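You operate a simulated robot arm through the tools that you are given. There is no shell and no other tool. Be economical: measure what you need, move in short steps, check, and stop when the job is done.

You run a simulated two-armed robot. Do the job below in one go: nothing can be reset, and whatever is moved stays where it is left.

Task
Brush the white patch off the grey plate, then stand the orange tin from the chest on it.
Fine: bolt the chest again; use the yellow brush and put it back; the black tin stays. Set down upright: yellow round brush. What is to be rubbed or washed off counts as gone when no trace of it is left.

Only the result counts: the job must be done as asked and must still hold three seconds after the hand-in. Knocking over, shifting, dropping, spilling or breaking anything else fails it.

Robot
Two 6-joint arms with two-finger parallel grippers on one trunk, on a base that drives. Base frame: it is fixed to the floor where the robot stands at the start and does not move with it; the origin is under the middle of the robot, x ahead of it, y to its left, z up; the surface under the hand at the start is at about z = 0.82. Units: m, degrees, N and s.
The left shoulder is at the start at [0.06, 0.187, 1.147], the right one opposite. With the tool pointing down near the work surface each hand reaches from about 0.22 to 0.62 m from the robot's upright axis, wherever it stands, measured 20 degrees to its own side. Places, roughly: chest lid [0.8, 0.1, 0.9]; green chest bolt [0.8, 0.2, 0.9]; green pads [0.8, 0.1, 0.9]; grey plate [0.4, 0.2, 0.8]; inside of the wood chest [0.8, 0.1, 0.8]; top of the grey plate [0.4, 0.2, 0.8]. Payload 1.57 kg a hand.
Tool frame (each hand has its own): the origin (TCP) lies between the finger pads and is the grasp point; the fingertips stand 0.03 m ahead of it; z points along the fingers, y is the line along which they close. The gripper opens to 0.11 m. The fingers are 0.024 m wide and 0.012 m thick; the gripper's body (0.048 by 0.112 m) begins 0.078 m behind the TCP.
Orientation is that of the tool frame in the base frame, as a unit quaternion [x, y, z, w]. With the fingers straight down and closing along the base's y, the tool's x points along the base's -x, its y along +y and its z along -z.

Tools
- The arms move only by the tool send_rows. It takes "left_increments", "right_increments" or both (then of equal length, played together; a hand with none holds still); each is a list of rows, each an object of numbers (a shift or turn left out is 0, a gripper value left out holds the last): "tx", "ty", "tz": the shift along the base's x, y, z in mm; "wx", "wy", "wz": the turn, a rotation vector about the base's x, y, z in rad; "jaw": the finger opening in mm, from 0 to 110. In form: [{"tx": .., "ty": .., "tz": .., "wx": .., "wy": .., "wz": .., "jaw": ..}, ...]. A call has 1 to 8 rows; each row shifts and turns the commanded pose from where the row before left it. A row lasts 0.2 s, in which the tool goes at most 0.05 m and 8.6 degrees; a call with a longer step from one row to the next is refused whole, and so is a gripper value outside its range. Where a pose cannot be reached the arm comes as near as it can. A force on the tool above 40 N (or 10 N above the force at the start of the call, whichever is more), or a blocked arm, ends the call early, and 0.2 s more pass. Each finger travels about 0.153 m/s and halts on what it meets, pressing with about 24 N; the grip force reading is that of the motor and also rises with nothing between the fingers. The clock runs only during rows and for 0.2 s after the last one: add rows that do not move to give the fingers time. The reply holds the time, the measured pose of the TCP, the force on the tool along the base axes, the opening and the grip force, in the units named above and with some noise, with the torque about the TCP (base axes, N m) and any sound that the robot's microphone picked up.
- Cameras (640 x 400 px; columns grow to the right, rows downward): "scene" is now at [0.0112, 0.0214, 1.6849]; the picture's right is [0.28, -0.96, -0.00], its down [-0.77, -0.22, -0.60] and it looks along [0.58, 0.17, -0.80] (base axes); focal length 261 px, centre (320, 200). "left" rides on the left gripper at [0.07, -0.016, -0.141] in its tool frame; the picture's right is [0.23, 0.97, 0.00], its down [-0.85, 0.20, -0.48] and it looks along [-0.47, 0.11, 0.88] (tool axes); focal length 222 px, centre (320, 200). "right" rides on the right gripper at [0.07, 0.016, -0.141] in its tool frame; the picture's right is [-0.23, 0.97, 0.00], its down [-0.86, -0.20, -0.48] and it looks along [-0.47, -0.11, 0.88] (tool axes); focal length 222 px, centre (320, 200). There is no depth. A picture from a camera that has moved, and an enlarged one, comes with that camera's place and axes in the base frame and with its lens.
- grab_frame(camera): a new picture of that camera. No time passes.
- move_column(by): slides the trunk up (or, below 0, down) by that many m; the arms and the scene camera ride with it, the base frame stays. It gives what a move gives, with no picture.
- drive_base(legs): drives the robot by 1 to 6 legs, each [ahead, left, turn to the left] in m, m and degrees, along the robot's own axes; the way and the turn of a leg run together, so that a leg with both is an arc; at most 1.5 m and 180 degrees a leg. The arms and the cameras ride along, it lands a little off, and it stops where it bumps. It gives what a move gives.
- aim_head(pan, tilt): turns the head with the scene camera to pan (to the left, within 86 degrees either way) and tilt (down, from -29 to 69), counted from straight ahead of the robot. It gives what a move gives.
- close_up(camera, box): a new picture of the part [left, top, right, bottom] of that camera's present view, enlarged. No time passes.
- sign_off(): hands the job in; it is judged then, once.

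Go step by step. Nothing tells you exact positions but the pictures and the camera data: compare them with the known pose of the tool, close in by small moves and look again before you grip or let go. The budget is 120 turns and 92 pictures, counting those below and the enlarged ones. Unless the task says otherwise, let go and move clear before handing in, and close with one line.

The tools are called after "Request:" as name(argument=value, ...) on one line, values as JSON. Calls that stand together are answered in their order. send_rows: Moves the arms, as the interface text tells. Its arguments: {"type":"object","properties":{"left_increments":{"type":"array","items":{"type":"object","properties":{"tx":{"type":"number"},"ty":{"type":"number"},"tz":{"type":"number"},"wx":{"type":"number"},"wy":{"type":"number"},"wz":{"type":"number"},"jaw":{"type":"number"}}}},"right_increments":{"type":"array","items":{"type":"object","properties":{"tx":{"type":"number"},"ty":{"type":"number"},"tz":{"type":"number"},"wx":{"type":"number"},"wy":{"type":"number"},"wz":{"type":"number"},"jaw":{"type":"number"}}}}},"required":[]} The other tools are called the same way: move_column (by) slides the trunk up or down; drive_base (legs) drives the base; aim_head (pan, tilt) turns the head that bears the scene camera; grab_frame (camera) takes a picture; close_up (camera, box) takes an enlarged picture of a part of a camera's view; sign_off () hands the job in.

At the start:

```text
clock: 0.0
left_eef_pos: [0.381, 0.2977, 1.1755]
left_orientation: [0.0, 1.0, 0.0, 0.0]
left_ft_force: [0.7, 0.3, -0.5]
left_wrist_torque: [0.0, -0.02, 0.01]
left_gripper_width: 0.11
left_finger_force: 0.0
right_eef_pos: [0.2804, -0.0161, 1.2563]
right_orientation: [0.0, 1.0, 0.0, 0.0]
right_ft_force: [-0.3, -0.2, -0.4]
right_wrist_torque: [0.0, 0.02, 0.03]
right_gripper_width: 0.1101
right_finger_force: 0.1
trunk travel left (down, up): [-0.775, 0.215]
robot x, y, heading: [-0.0003, -0.0017, -0.0]
head pan, tilt: [16.1, 53.1]
```

scene: 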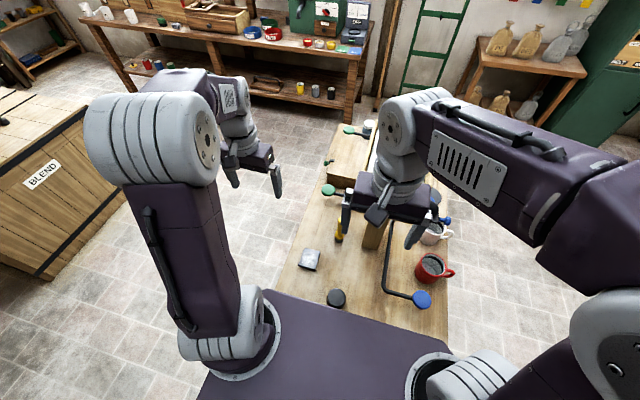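
right: 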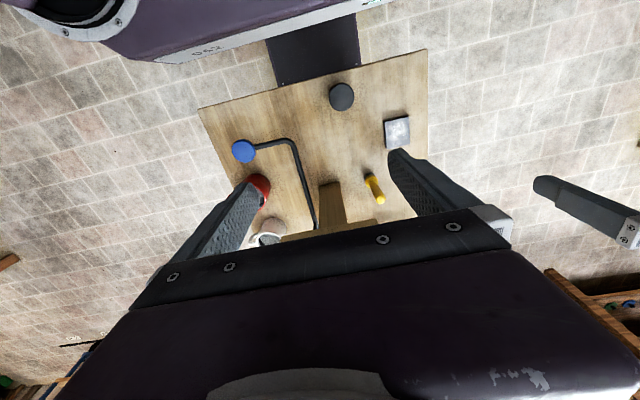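
left: 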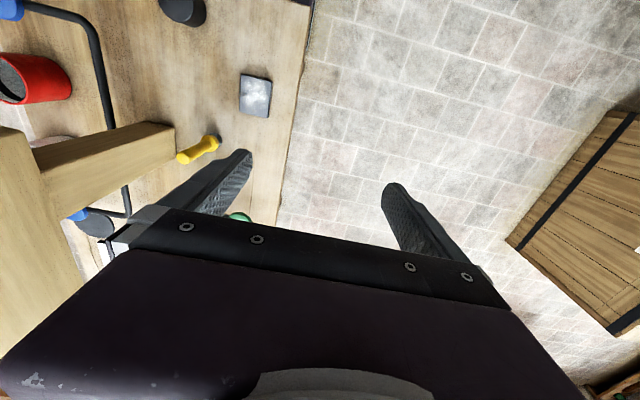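

I see a table with a grey plate carrying a white patch, a yellow brush, a wooden chest further on, and mugs. I'll look closer first.

Request:
close_up(camera="scene", box=[260, 110, 480, 330])

Request:
close_up(camera="left", box=[0, 0, 320, 230])

```text
1.82 times, centred on (370, 220) of scene
camera zoom: at [0.0112, 0.0214, 1.6849], right [0.28, -0.96, 0.0], down [-0.77, -0.22, -0.6], along [0.58, 0.17, -0.8], focal length 474 px, centre (229, 164)
```

zoom: 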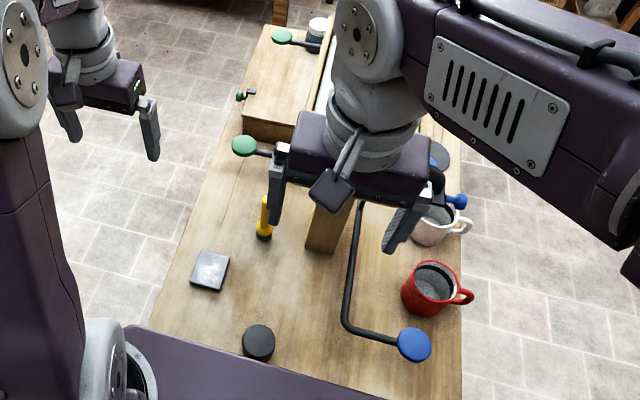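

```text
1.74 times, centred on (160, 115) of left
camera zoom: at [0.3114, 0.281, 1.3178], right [-0.23, 0.97, 0.0], down [0.85, 0.2, 0.48], along [0.47, 0.11, -0.88], focal length 386 px, centre (598, 348)
```

zoom: 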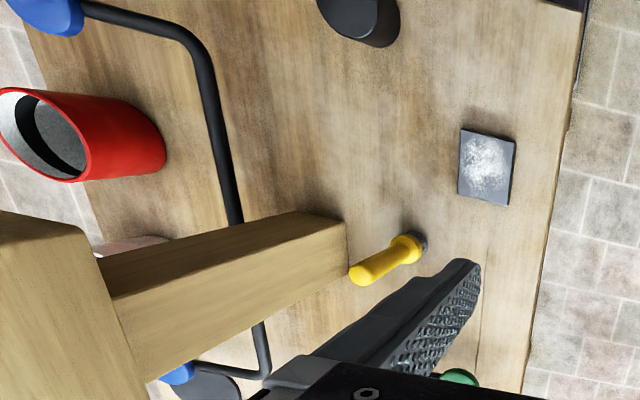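

The right arm hides the chest and some wooden post. I'll raise it and move it aside to the right.

Request:
send_rows(right_increments=[{"tz": 45}, {"tz": 45}, {"ty": -48}, {"ty": -48}, {"ty": -48}, {"ty": -48}, {"ty": -48}, {"ty": -48}])

Request:
grab_frame(camera="scene")

```text
clock: 1.8
left_eef_pos: [0.3796, 0.2973, 1.176]
left_orientation: [0.0, 1.0, 0.001, -0.001]
left_ft_force: [0.3, -0.3, 0.3]
left_wrist_torque: [0.0, -0.02, 0.01]
left_gripper_width: 0.11
left_finger_force: 0.0
right_eef_pos: [0.2816, -0.3025, 1.3467]
right_orientation: [0.0, 1.0, 0.001, 0.001]
right_ft_force: [-1.2, -0.5, -0.2]
right_wrist_torque: [0.02, 0.02, -0.01]
right_gripper_width: 0.1099
right_finger_force: 0.1
trunk travel left (down, up): [-0.775, 0.215]
robot x, y, heading: [-0.0015, 0.0005, -0.0]
head pan, tilt: [16.1, 53.1]
```

```text
86 pictures are left
camera scene: at [0.0119, 0.0202, 1.6849], right [0.28, -0.96, 0.0], down [-0.77, -0.22, -0.6], along [0.58, 0.17, -0.8], focal length 261 px, centre (320, 200)
```

scene: 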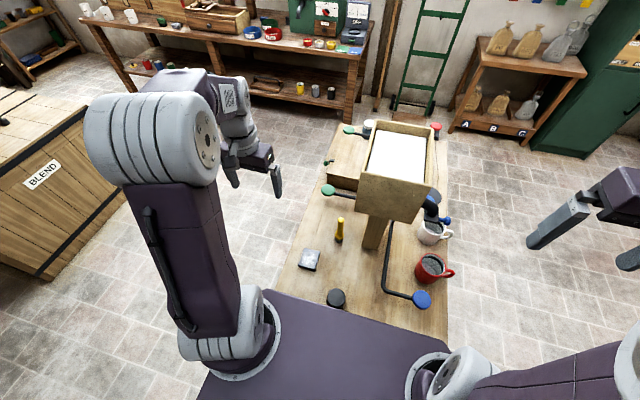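

Request:
close_up(camera="scene", box=[310, 110, 470, 210])

Request:
close_up(camera="scene", box=[280, 200, 480, 325])

```text
4.00 times, centred on (390, 160) of scene
camera zoom: at [0.0119, 0.0202, 1.6849], right [0.28, -0.96, 0.0], down [-0.77, -0.22, -0.6], along [0.58, 0.17, -0.8], focal length 1044 px, centre (40, 360)
```

zoom: 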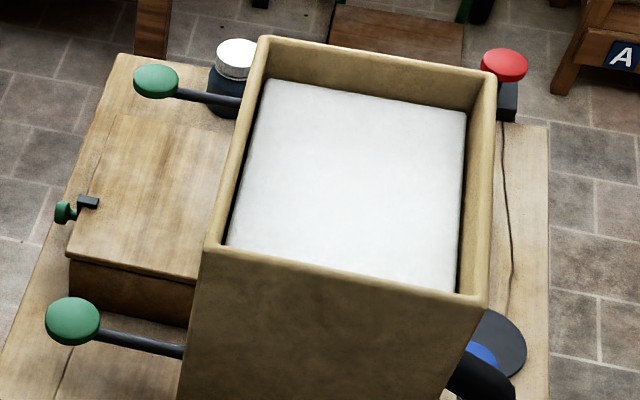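

```text
3.20 times, centred on (380, 262) of scene
camera zoom: at [0.0119, 0.0202, 1.6849], right [0.28, -0.96, 0.0], down [-0.77, -0.22, -0.6], along [0.58, 0.17, -0.8], focal length 835 px, centre (128, 0)
```

zoom: 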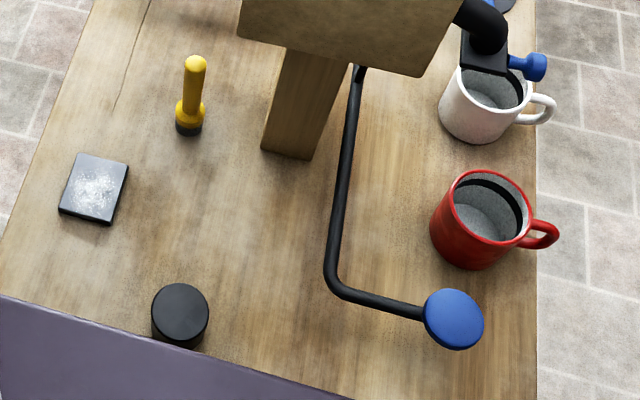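

The brush stands upright at about (0.479, 0.086), top z≈0.957. The plate is at about (0.372, 0.166), and a bin on a post overhangs from y<0.042 at z≈1.125. I'll turn the left hand to close along x, then tilt it so its body stays clear of the bin.

Request:
send_rows(left_increments=[{"wz": -0.1428}, {"wz": -0.1428}, {"wz": -0.1428}, {"wz": -0.1428}, {"wz": -0.1428}, {"wz": -0.1428}, {"wz": -0.1428}, {"wz": -0.1428}])

Request:
send_rows(left_increments=[{"wz": -0.1428, "tx": 30}, {"wz": -0.1428, "tx": 30}, {"wz": -0.1428, "tx": 30}, {"wx": -0.13}, {"wx": -0.13}, {"wx": -0.13}, {"wx": -0.13}, {"jaw": 80}])

Request:
grab_frame(camera="left")

Request:
grab_frame(camera="scene")

```text
clock: 3.6
left_eef_pos: [0.3809, 0.2969, 1.1756]
left_orientation: [0.541, 0.841, 0.0, 0.0]
left_ft_force: [0.1, -0.4, 0.2]
left_wrist_torque: [-0.01, 0.02, -0.02]
left_gripper_width: 0.1099
left_finger_force: 0.0
right_eef_pos: [0.2822, -0.3017, 1.3491]
right_orientation: [0.001, 1.0, 0.0, 0.0]
right_ft_force: [-0.8, -0.1, 0.5]
right_wrist_torque: [-0.04, -0.02, -0.01]
right_gripper_width: 0.1101
right_finger_force: 0.1
trunk travel left (down, up): [-0.775, 0.215]
robot x, y, heading: [0.0002, 0.003, -0.1]
head pan, tilt: [16.1, 53.1]
```

```text
clock: 5.4
left_eef_pos: [0.4692, 0.2969, 1.1753]
left_orientation: [0.684, 0.683, -0.182, 0.182]
left_ft_force: [-0.1, 0.6, 0.0]
left_wrist_torque: [0.03, -0.04, -0.02]
left_gripper_width: 0.0798
left_finger_force: 0.1
right_eef_pos: [0.2821, -0.3031, 1.3469]
right_orientation: [0.0, 1.0, 0.0, 0.0]
right_ft_force: [0.3, -1.0, 0.5]
right_wrist_torque: [-0.02, 0.01, -0.01]
right_gripper_width: 0.1101
right_finger_force: 0.1
trunk travel left (down, up): [-0.775, 0.215]
robot x, y, heading: [-0.0002, 0.0, -0.0]
head pan, tilt: [16.1, 53.1]
```

```text
83 pictures are left
camera left: at [0.4542, 0.4281, 1.2642], right [0.97, 0.2, -0.11], down [0.2, -0.5, 0.84], along [0.11, -0.84, -0.53], focal length 222 px, centre (320, 200)
```

left: 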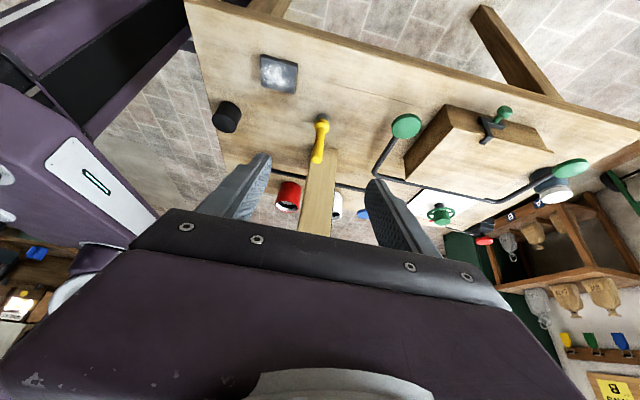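

```text
82 pictures are left
camera scene: at [0.011, 0.0212, 1.6849], right [0.28, -0.96, 0.0], down [-0.77, -0.22, -0.6], along [0.58, 0.17, -0.8], focal length 261 px, centre (320, 200)
```

scene: 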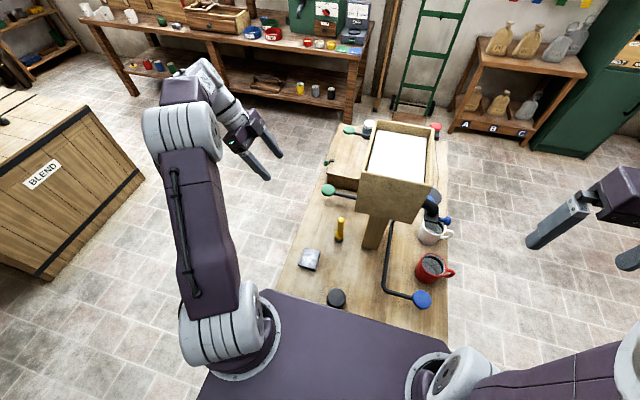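

Request:
close_up(camera="left", box=[340, 70, 640, 260])

Request:
close_up(camera="left", box=[230, 40, 390, 140])

```text
2.11 times, centred on (490, 165) of left
camera zoom: at [0.4542, 0.4281, 1.2642], right [0.97, 0.2, -0.11], down [0.2, -0.5, 0.84], along [0.11, -0.84, -0.53], focal length 468 px, centre (-38, 274)
```

zoom: 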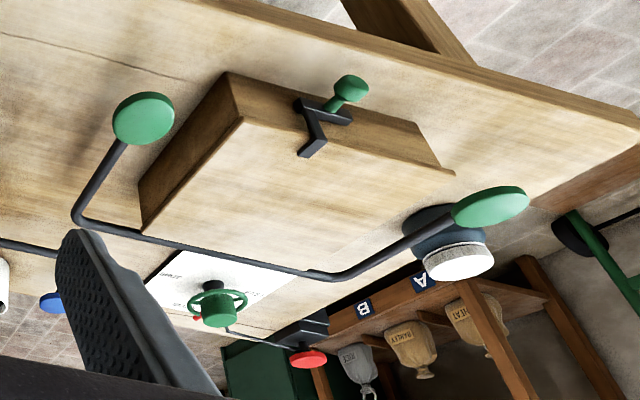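

```text
4.00 times, centred on (310, 90) of left
camera zoom: at [0.4542, 0.4281, 1.2642], right [0.97, 0.2, -0.11], down [0.2, -0.5, 0.84], along [0.11, -0.84, -0.53], focal length 888 px, centre (360, 640)
```

zoom: 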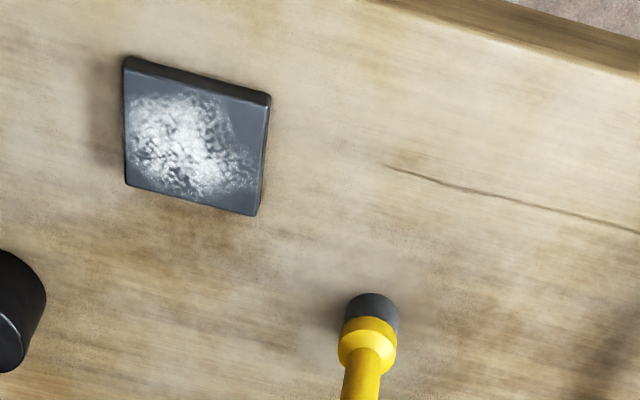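

The chest lid has a U-shaped bar with green pads, and a green-knobbed bolt on its +y face. First I'll approach the brush.

Request:
send_rows(left_increments=[{"tx": 2, "ty": -32, "tz": -32}, {"tx": 2, "ty": -32, "tz": -32}, {"tx": 2, "ty": -32, "tz": -32}, {"tx": 2, "ty": -32, "tz": -31}, {"tx": 2, "ty": -32, "tz": -31, "jaw": 70}])

Request:
grab_frame(camera="left")

Request:
close_up(camera="scene", box=[260, 140, 420, 300])

```text
clock: 6.6
left_eef_pos: [0.4825, 0.1353, 1.0177]
left_orientation: [0.682, 0.684, -0.182, 0.182]
left_ft_force: [-0.9, -0.7, -0.9]
left_wrist_torque: [0.0, -0.02, -0.03]
left_gripper_width: 0.0699
left_finger_force: 0.1
right_eef_pos: [0.2822, -0.3017, 1.3454]
right_orientation: [0.0, 1.0, 0.0, -0.001]
right_ft_force: [0.5, -0.1, 0.4]
right_wrist_torque: [-0.02, 0.01, 0.03]
right_gripper_width: 0.1101
right_finger_force: 0.0
trunk travel left (down, up): [-0.775, 0.215]
robot x, y, heading: [0.0001, -0.0013, -0.2]
head pan, tilt: [16.1, 53.1]
```

```text
79 pictures are left
camera left: at [0.4661, 0.2659, 1.1064], right [0.97, 0.2, -0.11], down [0.2, -0.5, 0.84], along [0.11, -0.84, -0.53], focal length 222 px, centre (320, 200)
```

left: 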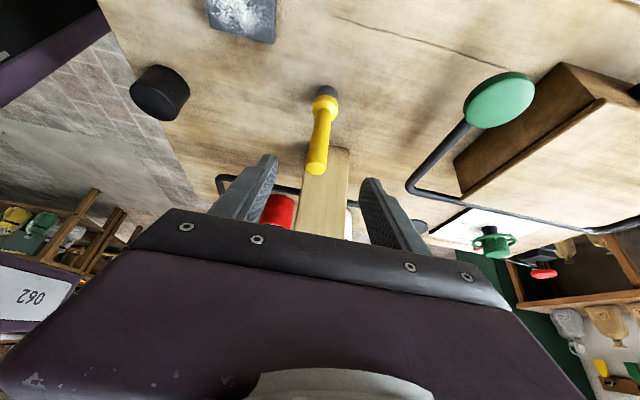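

```text
2.50 times, centred on (340, 220) of scene
camera zoom: at [0.0123, 0.0203, 1.6849], right [0.28, -0.96, 0.0], down [-0.77, -0.22, -0.6], along [0.58, 0.17, -0.8], focal length 652 px, centre (270, 150)
```

zoom: 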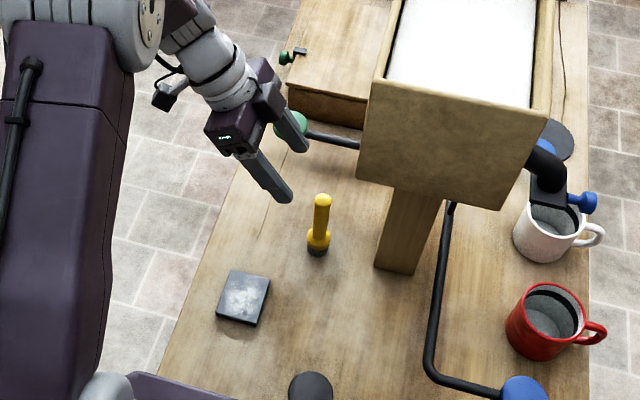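

Request:
send_rows(left_increments=[{"ty": -16, "tz": -30}, {"ty": -15, "tz": -30}, {"ty": -15, "tz": -28}])

Request:
grab_frame(camera="left")

Request:
close_up(camera="scene", box=[260, 140, 420, 300])

```text
clock: 7.4
left_eef_pos: [0.4807, 0.09, 0.93]
left_orientation: [0.683, 0.684, -0.182, 0.182]
left_ft_force: [0.6, 0.3, -0.7]
left_wrist_torque: [-0.01, -0.01, 0.01]
left_gripper_width: 0.07
left_finger_force: 0.1
right_eef_pos: [0.2818, -0.3021, 1.3467]
right_orientation: [0.0, 1.0, 0.0, 0.0]
right_ft_force: [-0.7, -0.3, -0.7]
right_wrist_torque: [-0.06, 0.01, 0.03]
right_gripper_width: 0.1099
right_finger_force: 0.1
trunk travel left (down, up): [-0.775, 0.215]
robot x, y, heading: [-0.002, 0.0027, 0.0]
head pan, tilt: [16.1, 53.1]
```

```text
77 pictures are left
camera left: at [0.465, 0.2202, 1.0181], right [0.97, 0.2, -0.11], down [0.2, -0.5, 0.84], along [0.11, -0.84, -0.53], focal length 222 px, centre (320, 200)
```

left: 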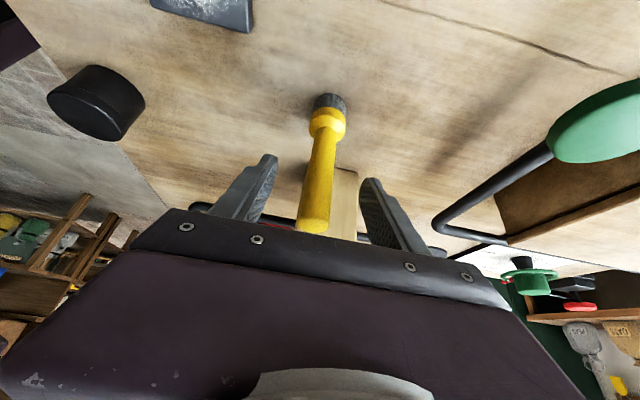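

```text
2.50 times, centred on (340, 220) of scene
camera zoom: at [0.0115, 0.0216, 1.6849], right [0.28, -0.96, 0.0], down [-0.77, -0.22, -0.6], along [0.58, 0.17, -0.8], focal length 652 px, centre (270, 150)
```

zoom: 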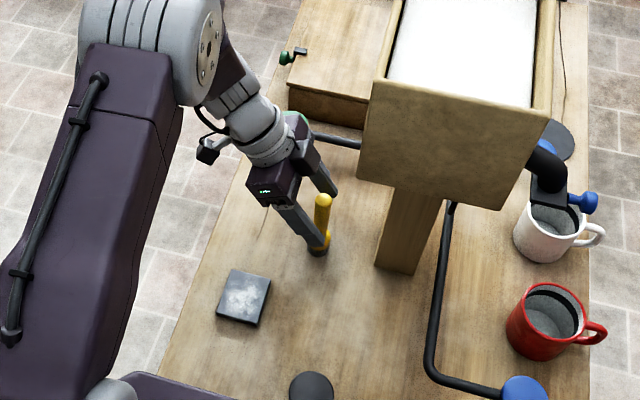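

TCP is on the handle; closing.

Request:
send_rows(left_increments=[{"jaw": 30}, {"jaw": 10}, {"jaw": 10}, {"jaw": 10}])

Request:
grab_frame(camera="left")

```text
clock: 8.4
left_eef_pos: [0.4811, 0.09, 0.9311]
left_orientation: [0.683, 0.684, -0.181, 0.182]
left_ft_force: [0.3, -0.5, 0.2]
left_wrist_torque: [-0.01, 0.02, -0.02]
left_gripper_width: 0.0216
left_finger_force: 24.0
right_eef_pos: [0.2828, -0.3014, 1.3466]
right_orientation: [0.0, 1.0, 0.0, 0.0]
right_ft_force: [0.4, 0.4, -0.1]
right_wrist_torque: [-0.01, 0.01, 0.04]
right_gripper_width: 0.1099
right_finger_force: 0.1
trunk travel left (down, up): [-0.775, 0.215]
robot x, y, heading: [0.0004, 0.0015, 0.1]
head pan, tilt: [16.1, 53.1]
```

```text
75 pictures are left
camera left: at [0.465, 0.2205, 1.0185], right [0.97, 0.2, -0.11], down [0.2, -0.5, 0.84], along [0.11, -0.84, -0.53], focal length 222 px, centre (320, 200)
```

left: 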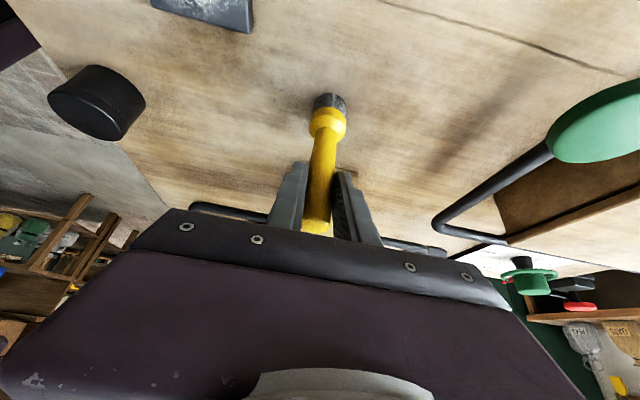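

Gripped (22 mm). Lifting and moving above the plate.

Request:
send_rows(left_increments=[{"tz": 30}, {"tz": 30}, {"tx": -36, "ty": 25}, {"tx": -36, "ty": 26}, {"tx": -36, "ty": 25}])

Request:
grab_frame(camera="left")

Request:
close_up(camera="scene", box=[250, 180, 390, 300])

```text
clock: 9.6
left_eef_pos: [0.372, 0.1653, 0.992]
left_orientation: [0.683, 0.684, -0.182, 0.182]
left_ft_force: [0.1, -0.1, -1.5]
left_wrist_torque: [-0.02, -0.01, 0.0]
left_gripper_width: 0.0217
left_finger_force: 24.4
right_eef_pos: [0.2812, -0.2997, 1.3478]
right_orientation: [0.0, 1.0, 0.0, 0.001]
right_ft_force: [-0.4, 0.5, -0.6]
right_wrist_torque: [-0.04, -0.02, 0.01]
right_gripper_width: 0.1101
right_finger_force: 0.0
trunk travel left (down, up): [-0.775, 0.215]
robot x, y, heading: [0.0013, 0.0002, -0.2]
head pan, tilt: [16.1, 53.1]
```

```text
74 pictures are left
camera left: at [0.3561, 0.2968, 1.0801], right [0.97, 0.2, -0.11], down [0.2, -0.5, 0.84], along [0.11, -0.84, -0.53], focal length 222 px, centre (320, 200)
```

left: 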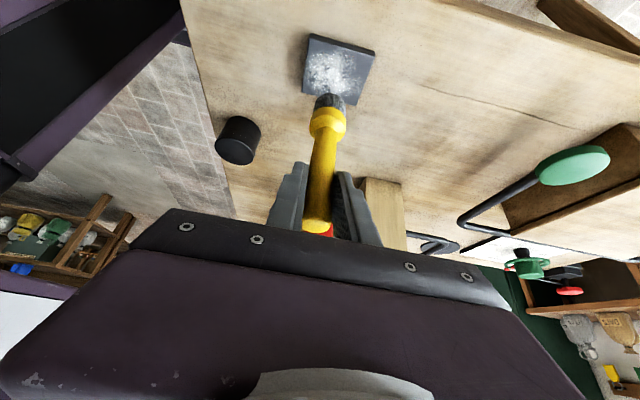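

```text
3.33 times, centred on (320, 240) of scene
camera zoom: at [0.0099, 0.0225, 1.6849], right [0.28, -0.96, 0.0], down [-0.77, -0.22, -0.6], along [0.58, 0.17, -0.8], focal length 870 px, centre (320, 67)
```

zoom: 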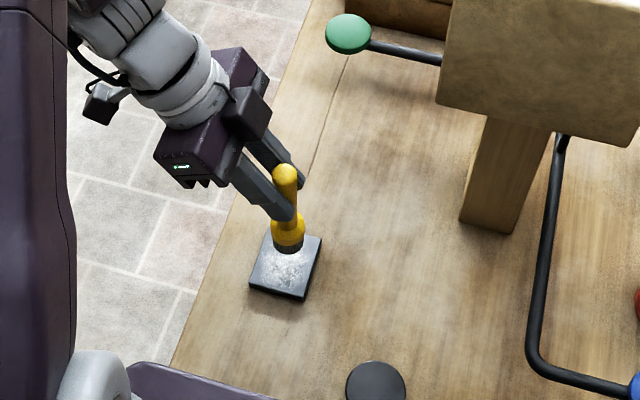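

Plate spans x≈0.339–0.407, y≈0.138–0.196. I'll lower gently at one corner of the patch until light contact.

Request:
send_rows(left_increments=[{"tx": -15, "ty": -14, "tz": -20}, {"tz": -20}, {"tz": -3}, {"tz": -2}])

Request:
grab_frame(camera="left")

```text
clock: 10.6
left_eef_pos: [0.3567, 0.1519, 0.9449]
left_orientation: [0.683, 0.683, -0.182, 0.182]
left_ft_force: [0.0, 0.0, -0.9]
left_wrist_torque: [0.02, -0.01, 0.01]
left_gripper_width: 0.0216
left_finger_force: 23.8
right_eef_pos: [0.2815, -0.3016, 1.3468]
right_orientation: [0.0, 1.0, 0.0, 0.0]
right_ft_force: [0.1, 0.2, 0.5]
right_wrist_torque: [0.0, 0.0, -0.01]
right_gripper_width: 0.11
right_finger_force: 0.0
trunk travel left (down, up): [-0.775, 0.215]
robot x, y, heading: [-0.0005, 0.0015, 0.0]
head pan, tilt: [16.1, 53.1]
```

```text
72 pictures are left
camera left: at [0.3417, 0.2832, 1.0339], right [0.97, 0.2, -0.11], down [0.2, -0.5, 0.84], along [0.11, -0.84, -0.53], focal length 222 px, centre (320, 200)
```

left: 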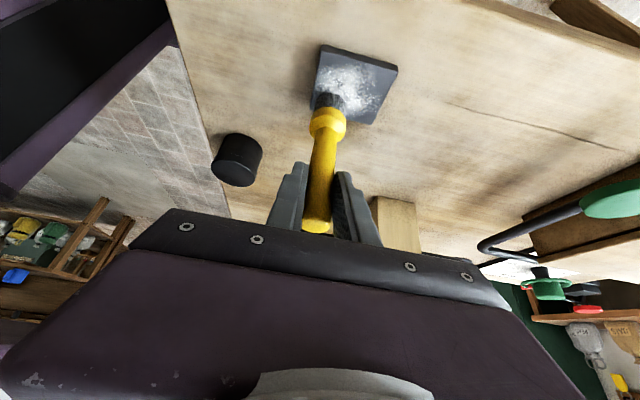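

Request:
send_rows(left_increments=[{"tz": -1.5}])

Request:
send_rows(left_increments=[{"tz": -1.5}])

Request:
close_up(camera="left", box=[280, 20, 440, 140])

```text
clock: 11.0
left_eef_pos: [0.357, 0.1547, 0.9434]
left_orientation: [0.683, 0.684, -0.182, 0.181]
left_ft_force: [-0.9, -0.4, -0.9]
left_wrist_torque: [0.01, 0.03, 0.0]
left_gripper_width: 0.0213
left_finger_force: 24.1
right_eef_pos: [0.2818, -0.3011, 1.3477]
right_orientation: [0.0, 1.0, 0.0, 0.0]
right_ft_force: [-0.1, 0.0, 0.1]
right_wrist_torque: [0.0, 0.0, 0.0]
right_gripper_width: 0.1102
right_finger_force: 0.1
trunk travel left (down, up): [-0.775, 0.215]
robot x, y, heading: [0.0025, -0.0019, 0.0]
head pan, tilt: [16.1, 53.1]
```

```text
clock: 11.4
left_eef_pos: [0.3583, 0.1541, 0.9424]
left_orientation: [0.684, 0.683, -0.181, 0.182]
left_ft_force: [-0.2, 0.1, -1.2]
left_wrist_torque: [0.0, 0.01, 0.0]
left_gripper_width: 0.0217
left_finger_force: 24.1
right_eef_pos: [0.2808, -0.2999, 1.3461]
right_orientation: [0.001, 1.0, 0.001, 0.0]
right_ft_force: [-0.1, -0.2, -0.9]
right_wrist_torque: [0.01, -0.02, 0.01]
right_gripper_width: 0.1101
right_finger_force: 0.1
trunk travel left (down, up): [-0.775, 0.215]
robot x, y, heading: [0.0021, 0.0026, 0.3]
head pan, tilt: [16.1, 53.1]
```

```text
3.33 times, centred on (360, 80) of left
camera zoom: at [0.3421, 0.2841, 1.031], right [0.97, 0.2, -0.11], down [0.2, -0.5, 0.84], along [0.11, -0.84, -0.53], focal length 740 px, centre (187, 600)
```

zoom: 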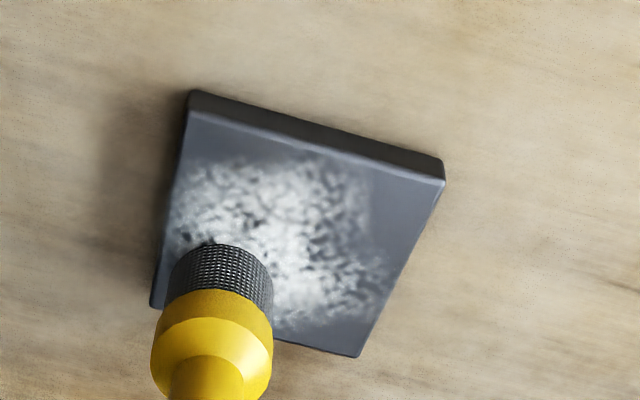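

Request:
send_rows(left_increments=[{"tz": -1.5}])

Request:
send_rows(left_increments=[{"tz": -1}])

Request:
send_rows(left_increments=[{"tz": -1}])

```text
clock: 11.8
left_eef_pos: [0.3574, 0.1523, 0.9425]
left_orientation: [0.683, 0.684, -0.181, 0.183]
left_ft_force: [1.0, 1.4, 8.3]
left_wrist_torque: [0.07, -0.02, -0.03]
left_gripper_width: 0.0216
left_finger_force: 24.0
right_eef_pos: [0.2803, -0.3013, 1.3475]
right_orientation: [0.0, 1.0, 0.0, -0.001]
right_ft_force: [0.3, 0.8, -0.1]
right_wrist_torque: [0.05, 0.0, -0.01]
right_gripper_width: 0.1102
right_finger_force: 0.1
trunk travel left (down, up): [-0.775, 0.215]
robot x, y, heading: [0.0015, 0.0003, 0.1]
head pan, tilt: [16.1, 53.1]
```

```text
clock: 12.2
left_eef_pos: [0.3574, 0.1528, 0.9421]
left_orientation: [0.683, 0.683, -0.181, 0.183]
left_ft_force: [0.9, 2.1, 20.8]
left_wrist_torque: [-0.04, 0.0, 0.02]
left_gripper_width: 0.0214
left_finger_force: 23.8
right_eef_pos: [0.2805, -0.302, 1.3483]
right_orientation: [-0.001, 1.0, 0.0, 0.002]
right_ft_force: [0.4, 1.0, -0.2]
right_wrist_torque: [-0.03, -0.03, 0.0]
right_gripper_width: 0.1101
right_finger_force: 0.1
trunk travel left (down, up): [-0.775, 0.215]
robot x, y, heading: [0.0014, 0.0008, -0.1]
head pan, tilt: [16.1, 53.1]
```

```text
clock: 12.6
left_eef_pos: [0.3565, 0.1523, 0.9406]
left_orientation: [0.684, 0.683, -0.181, 0.183]
left_ft_force: [1.5, 0.4, 22.2]
left_wrist_torque: [-0.29, -0.02, 0.04]
left_gripper_width: 0.0217
left_finger_force: 24.0
right_eef_pos: [0.2799, -0.3023, 1.3474]
right_orientation: [-0.001, 1.0, 0.001, 0.001]
right_ft_force: [0.1, -0.1, 0.2]
right_wrist_torque: [-0.02, 0.0, 0.0]
right_gripper_width: 0.1098
right_finger_force: 0.0
trunk travel left (down, up): [-0.775, 0.215]
robot x, y, heading: [0.0, 0.0005, 0.0]
head pan, tilt: [16.1, 53.1]
```

Contact is stiff (~10 N/mm). Back off to a light press and try a short stroke.

Request:
send_rows(left_increments=[{"tz": 1.5}])

Request:
send_rows(left_increments=[{"tx": 12}, {"tx": 12}, {"tx": 10}])

Request:
close_up(camera="left", box=[240, 10, 400, 130])

```text
clock: 13.0
left_eef_pos: [0.3565, 0.1529, 0.9399]
left_orientation: [0.683, 0.684, -0.182, 0.181]
left_ft_force: [-0.7, -2.7, 6.2]
left_wrist_torque: [-0.41, 0.04, -0.06]
left_gripper_width: 0.0214
left_finger_force: 23.9
right_eef_pos: [0.2808, -0.3024, 1.3469]
right_orientation: [0.0, 1.0, 0.0, 0.0]
right_ft_force: [0.5, 0.0, 1.0]
right_wrist_torque: [0.02, 0.03, 0.03]
right_gripper_width: 0.1102
right_finger_force: 0.1
trunk travel left (down, up): [-0.775, 0.215]
robot x, y, heading: [-0.0001, -0.0006, -0.2]
head pan, tilt: [16.1, 53.1]
```

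```text
clock: 13.8
left_eef_pos: [0.3916, 0.1533, 0.9401]
left_orientation: [0.683, 0.684, -0.182, 0.182]
left_ft_force: [-1.9, 1.0, 5.9]
left_wrist_torque: [-0.08, 0.21, 0.01]
left_gripper_width: 0.0218
left_finger_force: 23.6
right_eef_pos: [0.2805, -0.3011, 1.3468]
right_orientation: [0.0, 1.0, 0.0, 0.0]
right_ft_force: [-0.3, -0.2, 0.2]
right_wrist_torque: [-0.02, -0.02, -0.02]
right_gripper_width: 0.11
right_finger_force: 0.1
trunk travel left (down, up): [-0.775, 0.215]
robot x, y, heading: [0.0009, 0.0006, -0.3]
head pan, tilt: [16.1, 53.1]
```

```text
3.33 times, centred on (320, 70) of left
camera zoom: at [0.3761, 0.2836, 1.0283], right [0.97, 0.2, -0.11], down [0.2, -0.5, 0.84], along [0.11, -0.84, -0.53], focal length 740 px, centre (320, 633)
```

zoom: 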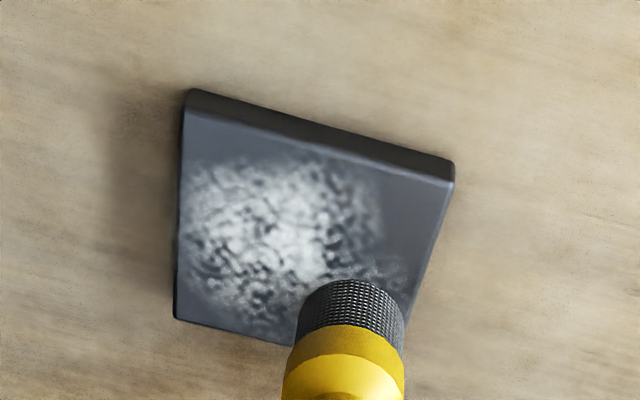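

Patch fades where brushed and the plate hasn't moved. I'll raster over it.

Request:
send_rows(left_increments=[{"tx": -13}, {"tx": -13}, {"tx": -12}, {"ty": 10}, {"tx": 13}, {"tx": 13}, {"tx": 12}, {"ty": 10}])

Request:
send_rows(left_increments=[{"tx": -13}, {"tx": -13}, {"tx": -13}, {"ty": 9}, {"tx": 13}, {"tx": 13}, {"tx": 12}])

Request:
close_up(camera="left", box=[240, 10, 400, 130])

```text
clock: 15.6
left_eef_pos: [0.3917, 0.1742, 0.9408]
left_orientation: [0.683, 0.684, -0.182, 0.182]
left_ft_force: [1.1, -0.3, -0.5]
left_wrist_torque: [-0.02, -0.03, -0.01]
left_gripper_width: 0.0215
left_finger_force: 24.2
right_eef_pos: [0.2811, -0.3009, 1.3471]
right_orientation: [0.0, 1.0, 0.0, -0.001]
right_ft_force: [-0.6, 0.1, -0.5]
right_wrist_torque: [-0.01, 0.01, 0.0]
right_gripper_width: 0.1101
right_finger_force: 0.0
trunk travel left (down, up): [-0.775, 0.215]
robot x, y, heading: [0.0001, -0.0024, -0.2]
head pan, tilt: [16.1, 53.1]
```

```text
clock: 17.2
left_eef_pos: [0.3887, 0.1816, 0.9401]
left_orientation: [0.684, 0.683, -0.181, 0.182]
left_ft_force: [-1.6, 0.0, 4.2]
left_wrist_torque: [-0.07, 0.12, 0.02]
left_gripper_width: 0.0216
left_finger_force: 23.7
right_eef_pos: [0.2798, -0.3013, 1.3486]
right_orientation: [0.0, 1.0, 0.0, 0.0]
right_ft_force: [0.4, 0.0, 0.0]
right_wrist_torque: [0.03, 0.0, -0.01]
right_gripper_width: 0.1097
right_finger_force: 0.1
trunk travel left (down, up): [-0.775, 0.215]
robot x, y, heading: [0.0045, 0.0005, -0.1]
head pan, tilt: [16.1, 53.1]
```

```text
3.33 times, centred on (320, 70) of left
camera zoom: at [0.374, 0.3126, 1.0282], right [0.97, 0.2, -0.11], down [0.2, -0.5, 0.84], along [0.11, -0.84, -0.53], focal length 740 px, centre (320, 633)
```

zoom: 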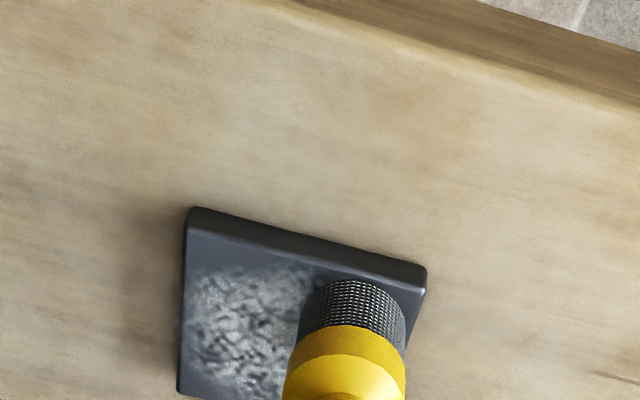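

Fading steadily. More passes, now running back.

Request:
send_rows(left_increments=[{"tx": -14}, {"tx": -13}, {"tx": -13}, {"ty": -8}, {"tx": 13}, {"tx": 13}, {"tx": 13}, {"ty": -8}])

Request:
send_rows(left_increments=[{"tx": -13}, {"tx": -13}, {"tx": -13}, {"ty": -8}, {"tx": 13}, {"tx": 13}, {"tx": 13}, {"ty": -8}])

Request:
send_rows(left_increments=[{"tx": -13}, {"tx": -13}, {"tx": -14}, {"ty": 8}, {"tx": 13}, {"tx": 13}, {"tx": 13}, {"ty": 8}])

Request:
close_up(camera="left", box=[240, 10, 400, 130])

```text
clock: 19.0
left_eef_pos: [0.3896, 0.1662, 0.9409]
left_orientation: [0.683, 0.684, -0.179, 0.182]
left_ft_force: [0.8, 4.9, 9.7]
left_wrist_torque: [0.25, -0.12, 0.04]
left_gripper_width: 0.0218
left_finger_force: 23.6
right_eef_pos: [0.2805, -0.3011, 1.3474]
right_orientation: [0.0, 1.0, 0.0, 0.0]
right_ft_force: [0.3, 0.3, 0.0]
right_wrist_torque: [0.03, 0.02, 0.0]
right_gripper_width: 0.1101
right_finger_force: 0.1
trunk travel left (down, up): [-0.775, 0.215]
robot x, y, heading: [-0.0011, -0.0033, -0.1]
head pan, tilt: [16.1, 53.1]
```

```text
clock: 20.8
left_eef_pos: [0.39, 0.1502, 0.9404]
left_orientation: [0.683, 0.684, -0.182, 0.182]
left_ft_force: [0.0, -0.7, -1.7]
left_wrist_torque: [-0.01, -0.01, 0.0]
left_gripper_width: 0.0214
left_finger_force: 24.0
right_eef_pos: [0.2814, -0.3012, 1.3466]
right_orientation: [0.0, 1.0, 0.001, 0.0]
right_ft_force: [-0.4, 0.7, -0.6]
right_wrist_torque: [0.01, -0.01, -0.01]
right_gripper_width: 0.1099
right_finger_force: 0.0
trunk travel left (down, up): [-0.775, 0.215]
robot x, y, heading: [-0.0006, -0.0016, -0.0]
head pan, tilt: [16.1, 53.1]
```

```text
clock: 22.6
left_eef_pos: [0.3866, 0.1669, 0.9407]
left_orientation: [0.683, 0.683, -0.181, 0.182]
left_ft_force: [0.5, -0.3, 1.6]
left_wrist_torque: [-0.1, -0.06, 0.01]
left_gripper_width: 0.0217
left_finger_force: 24.0
right_eef_pos: [0.2803, -0.3011, 1.3466]
right_orientation: [0.0, 1.0, 0.0, 0.0]
right_ft_force: [-0.2, -0.1, -0.4]
right_wrist_torque: [0.01, 0.0, 0.01]
right_gripper_width: 0.1101
right_finger_force: 0.0
trunk travel left (down, up): [-0.775, 0.215]
robot x, y, heading: [-0.0025, -0.003, -0.1]
head pan, tilt: [16.1, 53.1]
```

```text
3.33 times, centred on (320, 70) of left
camera zoom: at [0.3722, 0.2968, 1.028], right [0.97, 0.2, -0.11], down [0.2, -0.5, 0.84], along [0.11, -0.84, -0.53], focal length 740 px, centre (320, 633)
```

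zoom: 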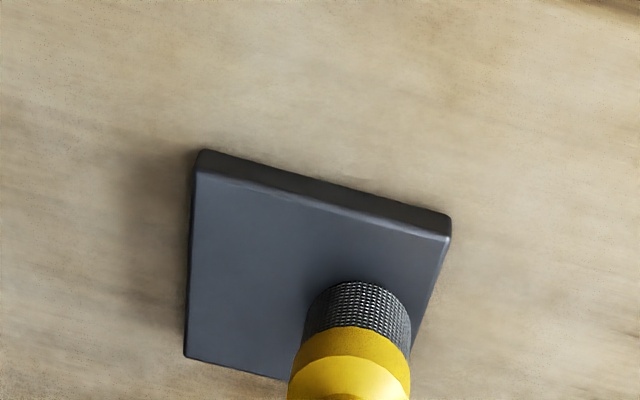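

Plate looks clean. Lift and inspect the whole plate.

Request:
send_rows(left_increments=[{"tz": 35}, {"tx": 20, "ty": -20, "tz": 25}, {"tx": 30, "ty": -20}])

Request:
close_up(camera="left", box=[220, 0, 380, 120])

Request:
close_up(camera="scene", box=[280, 220, 360, 300])

```text
clock: 23.4
left_eef_pos: [0.4388, 0.1259, 0.9995]
left_orientation: [0.683, 0.684, -0.183, 0.181]
left_ft_force: [0.4, 0.7, -0.5]
left_wrist_torque: [0.01, 0.01, 0.0]
left_gripper_width: 0.0215
left_finger_force: 24.5
right_eef_pos: [0.2832, -0.3021, 1.3459]
right_orientation: [0.0, 1.0, 0.0, -0.001]
right_ft_force: [0.3, 0.2, -0.1]
right_wrist_torque: [0.0, 0.05, -0.03]
right_gripper_width: 0.1099
right_finger_force: 0.0
trunk travel left (down, up): [-0.775, 0.215]
robot x, y, heading: [-0.0024, 0.0042, 0.0]
head pan, tilt: [16.1, 53.1]
```

```text
3.33 times, centred on (300, 60) of left
camera zoom: at [0.4237, 0.2562, 1.0888], right [0.97, 0.2, -0.12], down [0.2, -0.5, 0.84], along [0.11, -0.84, -0.53], focal length 740 px, centre (387, 667)
```

zoom: 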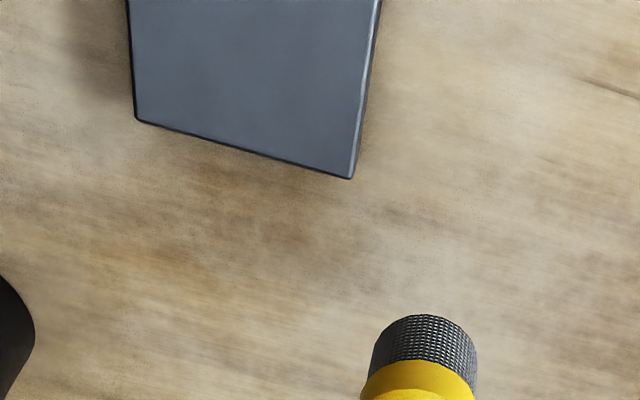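

```text
5.00 times, centred on (320, 260) of scene
camera zoom: at [0.0138, 0.021, 1.6848], right [0.28, -0.96, 0.0], down [-0.77, -0.22, -0.6], along [0.58, 0.17, -0.8], focal length 1305 px, centre (320, -100)
```

zoom: 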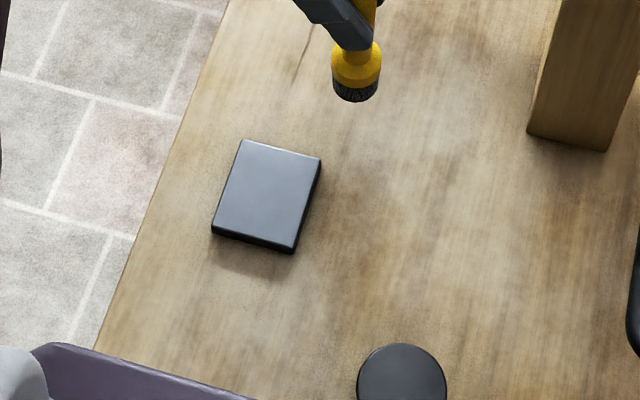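

Clean. Now return the brush to its spot at (0.481, 0.090).

Request:
send_rows(left_increments=[{"tx": 21, "ty": -18}, {"tx": 21, "ty": -18}, {"tz": -30}, {"tz": -30}, {"tz": -5}])

Request:
send_rows(left_increments=[{"tz": -1.5}])

Request:
close_up(camera="scene", box=[290, 180, 390, 280])

Request:
grab_frame(camera="left")

```text
clock: 24.6
left_eef_pos: [0.4804, 0.0907, 0.933]
left_orientation: [0.683, 0.683, -0.182, 0.182]
left_ft_force: [1.0, -0.6, -1.5]
left_wrist_torque: [0.0, -0.01, 0.0]
left_gripper_width: 0.0214
left_finger_force: 24.3
right_eef_pos: [0.2811, -0.3007, 1.3471]
right_orientation: [0.0, 1.0, 0.0, 0.0]
right_ft_force: [0.0, 0.1, 0.3]
right_wrist_torque: [-0.04, 0.0, 0.02]
right_gripper_width: 0.1101
right_finger_force: 0.1
trunk travel left (down, up): [-0.775, 0.215]
robot x, y, heading: [-0.0006, -0.002, 0.0]
head pan, tilt: [16.1, 53.1]
```

```text
clock: 25.0
left_eef_pos: [0.4811, 0.0909, 0.9333]
left_orientation: [0.684, 0.683, -0.182, 0.182]
left_ft_force: [0.6, 0.2, -0.6]
left_wrist_torque: [0.0, 0.0, 0.01]
left_gripper_width: 0.0215
left_finger_force: 23.8
right_eef_pos: [0.2822, -0.3003, 1.3471]
right_orientation: [0.0, 1.0, 0.0, 0.0]
right_ft_force: [0.1, -0.5, 0.0]
right_wrist_torque: [0.03, 0.04, 0.0]
right_gripper_width: 0.1101
right_finger_force: 0.1
trunk travel left (down, up): [-0.775, 0.215]
robot x, y, heading: [0.001, -0.0035, -0.1]
head pan, tilt: [16.1, 53.1]
```

```text
4.00 times, centred on (340, 230) of scene
camera zoom: at [0.0119, 0.0217, 1.6849], right [0.28, -0.96, 0.0], down [-0.77, -0.22, -0.6], along [0.58, 0.17, -0.8], focal length 1044 px, centre (240, 80)
```

zoom: 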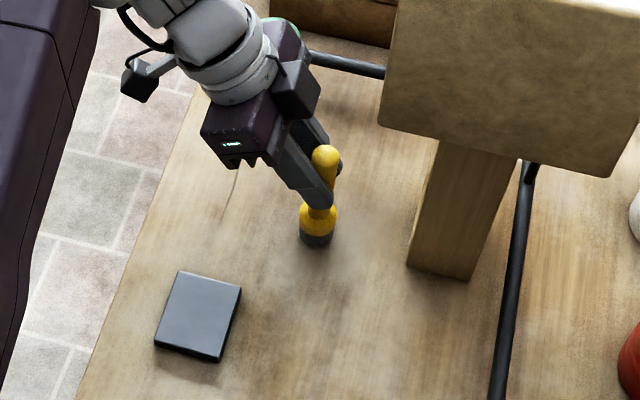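

```text
64 pictures are left
camera left: at [0.4651, 0.2208, 1.0212], right [0.97, 0.2, -0.11], down [0.2, -0.5, 0.84], along [0.11, -0.84, -0.53], focal length 222 px, centre (320, 200)
```

left: 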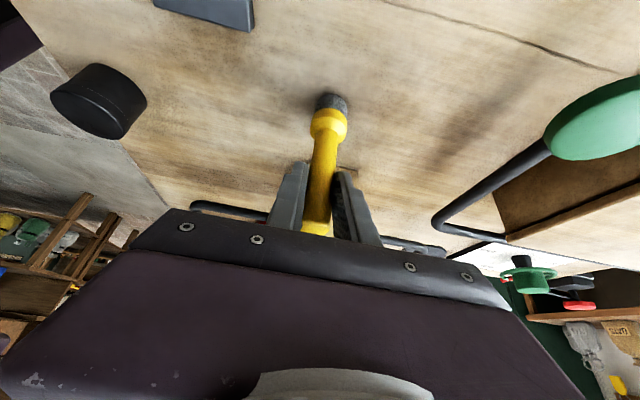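

Still just above the table; lower in 1 mm steps.

Request:
send_rows(left_increments=[{"tz": -1.5}])

Request:
send_rows(left_increments=[{"tz": -1}])

Request:
send_rows(left_increments=[{"tz": -1}])

```text
clock: 25.4
left_eef_pos: [0.4804, 0.0901, 0.9313]
left_orientation: [0.683, 0.684, -0.182, 0.182]
left_ft_force: [-0.4, 0.2, -0.8]
left_wrist_torque: [-0.01, 0.0, 0.0]
left_gripper_width: 0.0217
left_finger_force: 24.5
right_eef_pos: [0.2815, -0.3008, 1.3469]
right_orientation: [-0.001, 1.0, 0.0, 0.0]
right_ft_force: [0.6, 1.0, -0.3]
right_wrist_torque: [0.02, -0.03, -0.01]
right_gripper_width: 0.11
right_finger_force: 0.1
trunk travel left (down, up): [-0.775, 0.215]
robot x, y, heading: [-0.0008, 0.0027, -0.1]
head pan, tilt: [16.1, 53.1]
```

```text
clock: 25.8
left_eef_pos: [0.4807, 0.0911, 0.9304]
left_orientation: [0.683, 0.683, -0.182, 0.182]
left_ft_force: [0.1, 0.0, -1.5]
left_wrist_torque: [0.0, 0.0, 0.0]
left_gripper_width: 0.0216
left_finger_force: 23.8
right_eef_pos: [0.2811, -0.3004, 1.3465]
right_orientation: [0.001, 1.0, -0.001, 0.001]
right_ft_force: [0.1, -0.2, 0.5]
right_wrist_torque: [0.01, 0.0, -0.03]
right_gripper_width: 0.1099
right_finger_force: 0.0
trunk travel left (down, up): [-0.775, 0.215]
robot x, y, heading: [0.0012, -0.0033, 0.0]
head pan, tilt: [16.1, 53.1]
```

```text
clock: 26.2
left_eef_pos: [0.4804, 0.0915, 0.9291]
left_orientation: [0.683, 0.683, -0.182, 0.182]
left_ft_force: [-0.9, 0.1, -0.8]
left_wrist_torque: [0.04, -0.04, 0.0]
left_gripper_width: 0.0214
left_finger_force: 24.0
right_eef_pos: [0.2825, -0.3014, 1.347]
right_orientation: [0.0, 1.0, 0.001, 0.0]
right_ft_force: [0.8, -0.6, -0.8]
right_wrist_torque: [0.01, 0.01, 0.03]
right_gripper_width: 0.1099
right_finger_force: 0.1
trunk travel left (down, up): [-0.775, 0.215]
robot x, y, heading: [0.0011, 0.0036, 0.0]
head pan, tilt: [16.1, 53.1]
```

Request:
send_rows(left_increments=[{"tz": -1}])

Request:
send_rows(left_increments=[{"tz": -1}])

```text
clock: 26.6
left_eef_pos: [0.4797, 0.0901, 0.9289]
left_orientation: [0.683, 0.683, -0.181, 0.182]
left_ft_force: [1.3, 0.2, -1.3]
left_wrist_torque: [0.0, 0.01, -0.02]
left_gripper_width: 0.0216
left_finger_force: 23.7
right_eef_pos: [0.2824, -0.3007, 1.3473]
right_orientation: [0.0, 1.0, 0.0, 0.0]
right_ft_force: [0.5, -0.1, 0.8]
right_wrist_torque: [-0.03, -0.01, 0.03]
right_gripper_width: 0.1101
right_finger_force: 0.1
trunk travel left (down, up): [-0.775, 0.215]
robot x, y, heading: [-0.0002, -0.0019, 0.0]
head pan, tilt: [16.1, 53.1]
```

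```text
clock: 27.0
left_eef_pos: [0.4815, 0.0889, 0.9283]
left_orientation: [0.683, 0.683, -0.182, 0.182]
left_ft_force: [0.3, 0.1, -1.4]
left_wrist_torque: [-0.04, -0.02, 0.02]
left_gripper_width: 0.0216
left_finger_force: 24.0
right_eef_pos: [0.2815, -0.3007, 1.3476]
right_orientation: [0.0, 1.0, 0.0, 0.0]
right_ft_force: [-0.7, -0.5, -0.2]
right_wrist_torque: [-0.01, 0.02, 0.01]
right_gripper_width: 0.1102
right_finger_force: 0.0
trunk travel left (down, up): [-0.775, 0.215]
robot x, y, heading: [-0.0004, -0.0015, 0.2]
head pan, tilt: [16.1, 53.1]
```

Request:
send_rows(left_increments=[{"tz": -1}])

Request:
send_rows(left_increments=[{"tz": -1}])

Request:
close_up(camera="left", box=[280, 70, 380, 170])

```text
clock: 27.4
left_eef_pos: [0.4802, 0.0895, 0.9275]
left_orientation: [0.683, 0.684, -0.181, 0.183]
left_ft_force: [0.9, 0.9, 6.7]
left_wrist_torque: [-0.07, 0.09, 0.0]
left_gripper_width: 0.0214
left_finger_force: 24.6
right_eef_pos: [0.2808, -0.3006, 1.3488]
right_orientation: [0.0, 1.0, 0.0, 0.0]
right_ft_force: [-0.4, -0.8, 0.4]
right_wrist_torque: [0.0, -0.03, 0.0]
right_gripper_width: 0.1101
right_finger_force: 0.0
trunk travel left (down, up): [-0.775, 0.215]
robot x, y, heading: [0.0034, 0.0026, -0.3]
head pan, tilt: [16.1, 53.1]
```

```text
clock: 27.8
left_eef_pos: [0.4808, 0.0894, 0.9281]
left_orientation: [0.683, 0.683, -0.181, 0.183]
left_ft_force: [1.4, -0.2, 17.4]
left_wrist_torque: [-0.28, -0.05, 0.02]
left_gripper_width: 0.0216
left_finger_force: 24.3
right_eef_pos: [0.2797, -0.302, 1.3469]
right_orientation: [0.0, 1.0, 0.0, 0.001]
right_ft_force: [0.5, -0.7, 0.6]
right_wrist_torque: [0.0, 0.0, -0.01]
right_gripper_width: 0.1099
right_finger_force: 0.1
trunk travel left (down, up): [-0.775, 0.215]
robot x, y, heading: [0.0017, 0.0018, -0.1]
head pan, tilt: [16.1, 53.1]
```

```text
4.00 times, centred on (330, 120) of left
camera zoom: at [0.4644, 0.2204, 1.0158], right [0.97, 0.2, -0.11], down [0.2, -0.5, 0.84], along [0.11, -0.84, -0.53], focal length 888 px, centre (280, 520)
```

zoom: 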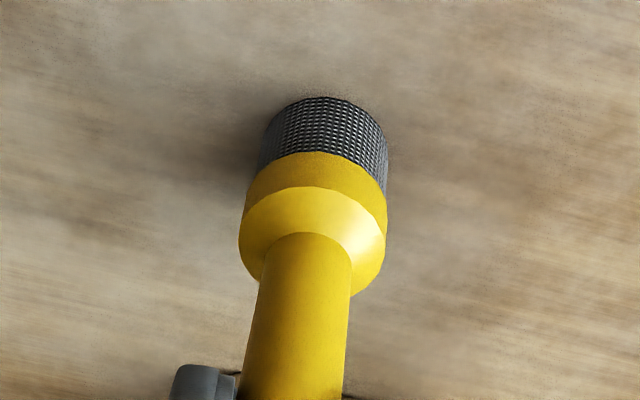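

Contact. Ease off 1 mm, release, and retreat along the tool axis.

Request:
send_rows(left_increments=[{"tz": 1}, {"jaw": 30}, {"jaw": 45}, {"jaw": 60}, {"ty": 18, "tz": 30}, {"ty": 18, "tz": 30}, {"ty": 18, "tz": 30}, {"ty": 30, "tz": 30}])

Request:
grab_frame(camera="left")

Request:
close_up(camera="scene", box=[260, 110, 460, 310])

```text
clock: 29.6
left_eef_pos: [0.4804, 0.1752, 1.0479]
left_orientation: [0.683, 0.683, -0.182, 0.182]
left_ft_force: [0.1, 0.3, -0.3]
left_wrist_torque: [0.0, 0.0, -0.01]
left_gripper_width: 0.0601
left_finger_force: 0.0
right_eef_pos: [0.2812, -0.3001, 1.3481]
right_orientation: [0.0, 1.0, -0.001, 0.001]
right_ft_force: [0.1, 0.6, 0.4]
right_wrist_torque: [-0.01, 0.0, 0.0]
right_gripper_width: 0.1101
right_finger_force: 0.0
trunk travel left (down, up): [-0.775, 0.215]
robot x, y, heading: [-0.0009, -0.0007, -0.0]
head pan, tilt: [16.1, 53.1]
```

```text
62 pictures are left
camera left: at [0.4654, 0.3059, 1.1355], right [0.97, 0.2, -0.11], down [0.2, -0.5, 0.84], along [0.11, -0.84, -0.53], focal length 222 px, centre (320, 200)
```

left: 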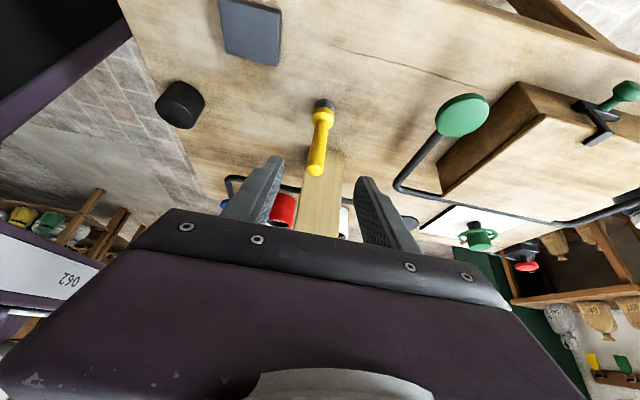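

```text
2.00 times, centred on (360, 210) of scene
camera zoom: at [0.0104, 0.0231, 1.6848], right [0.28, -0.96, 0.0], down [-0.77, -0.22, -0.6], along [0.58, 0.17, -0.8], focal length 522 px, centre (240, 180)
```

zoom: 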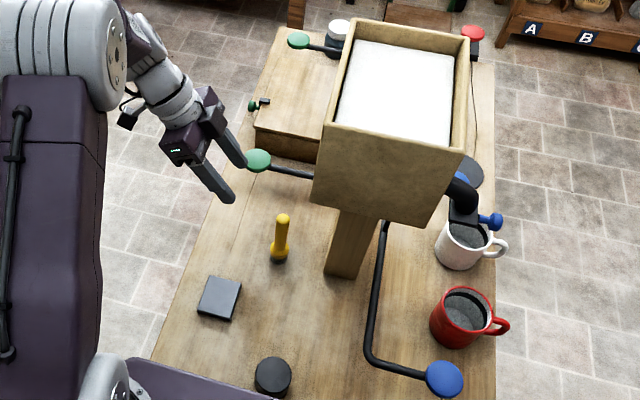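

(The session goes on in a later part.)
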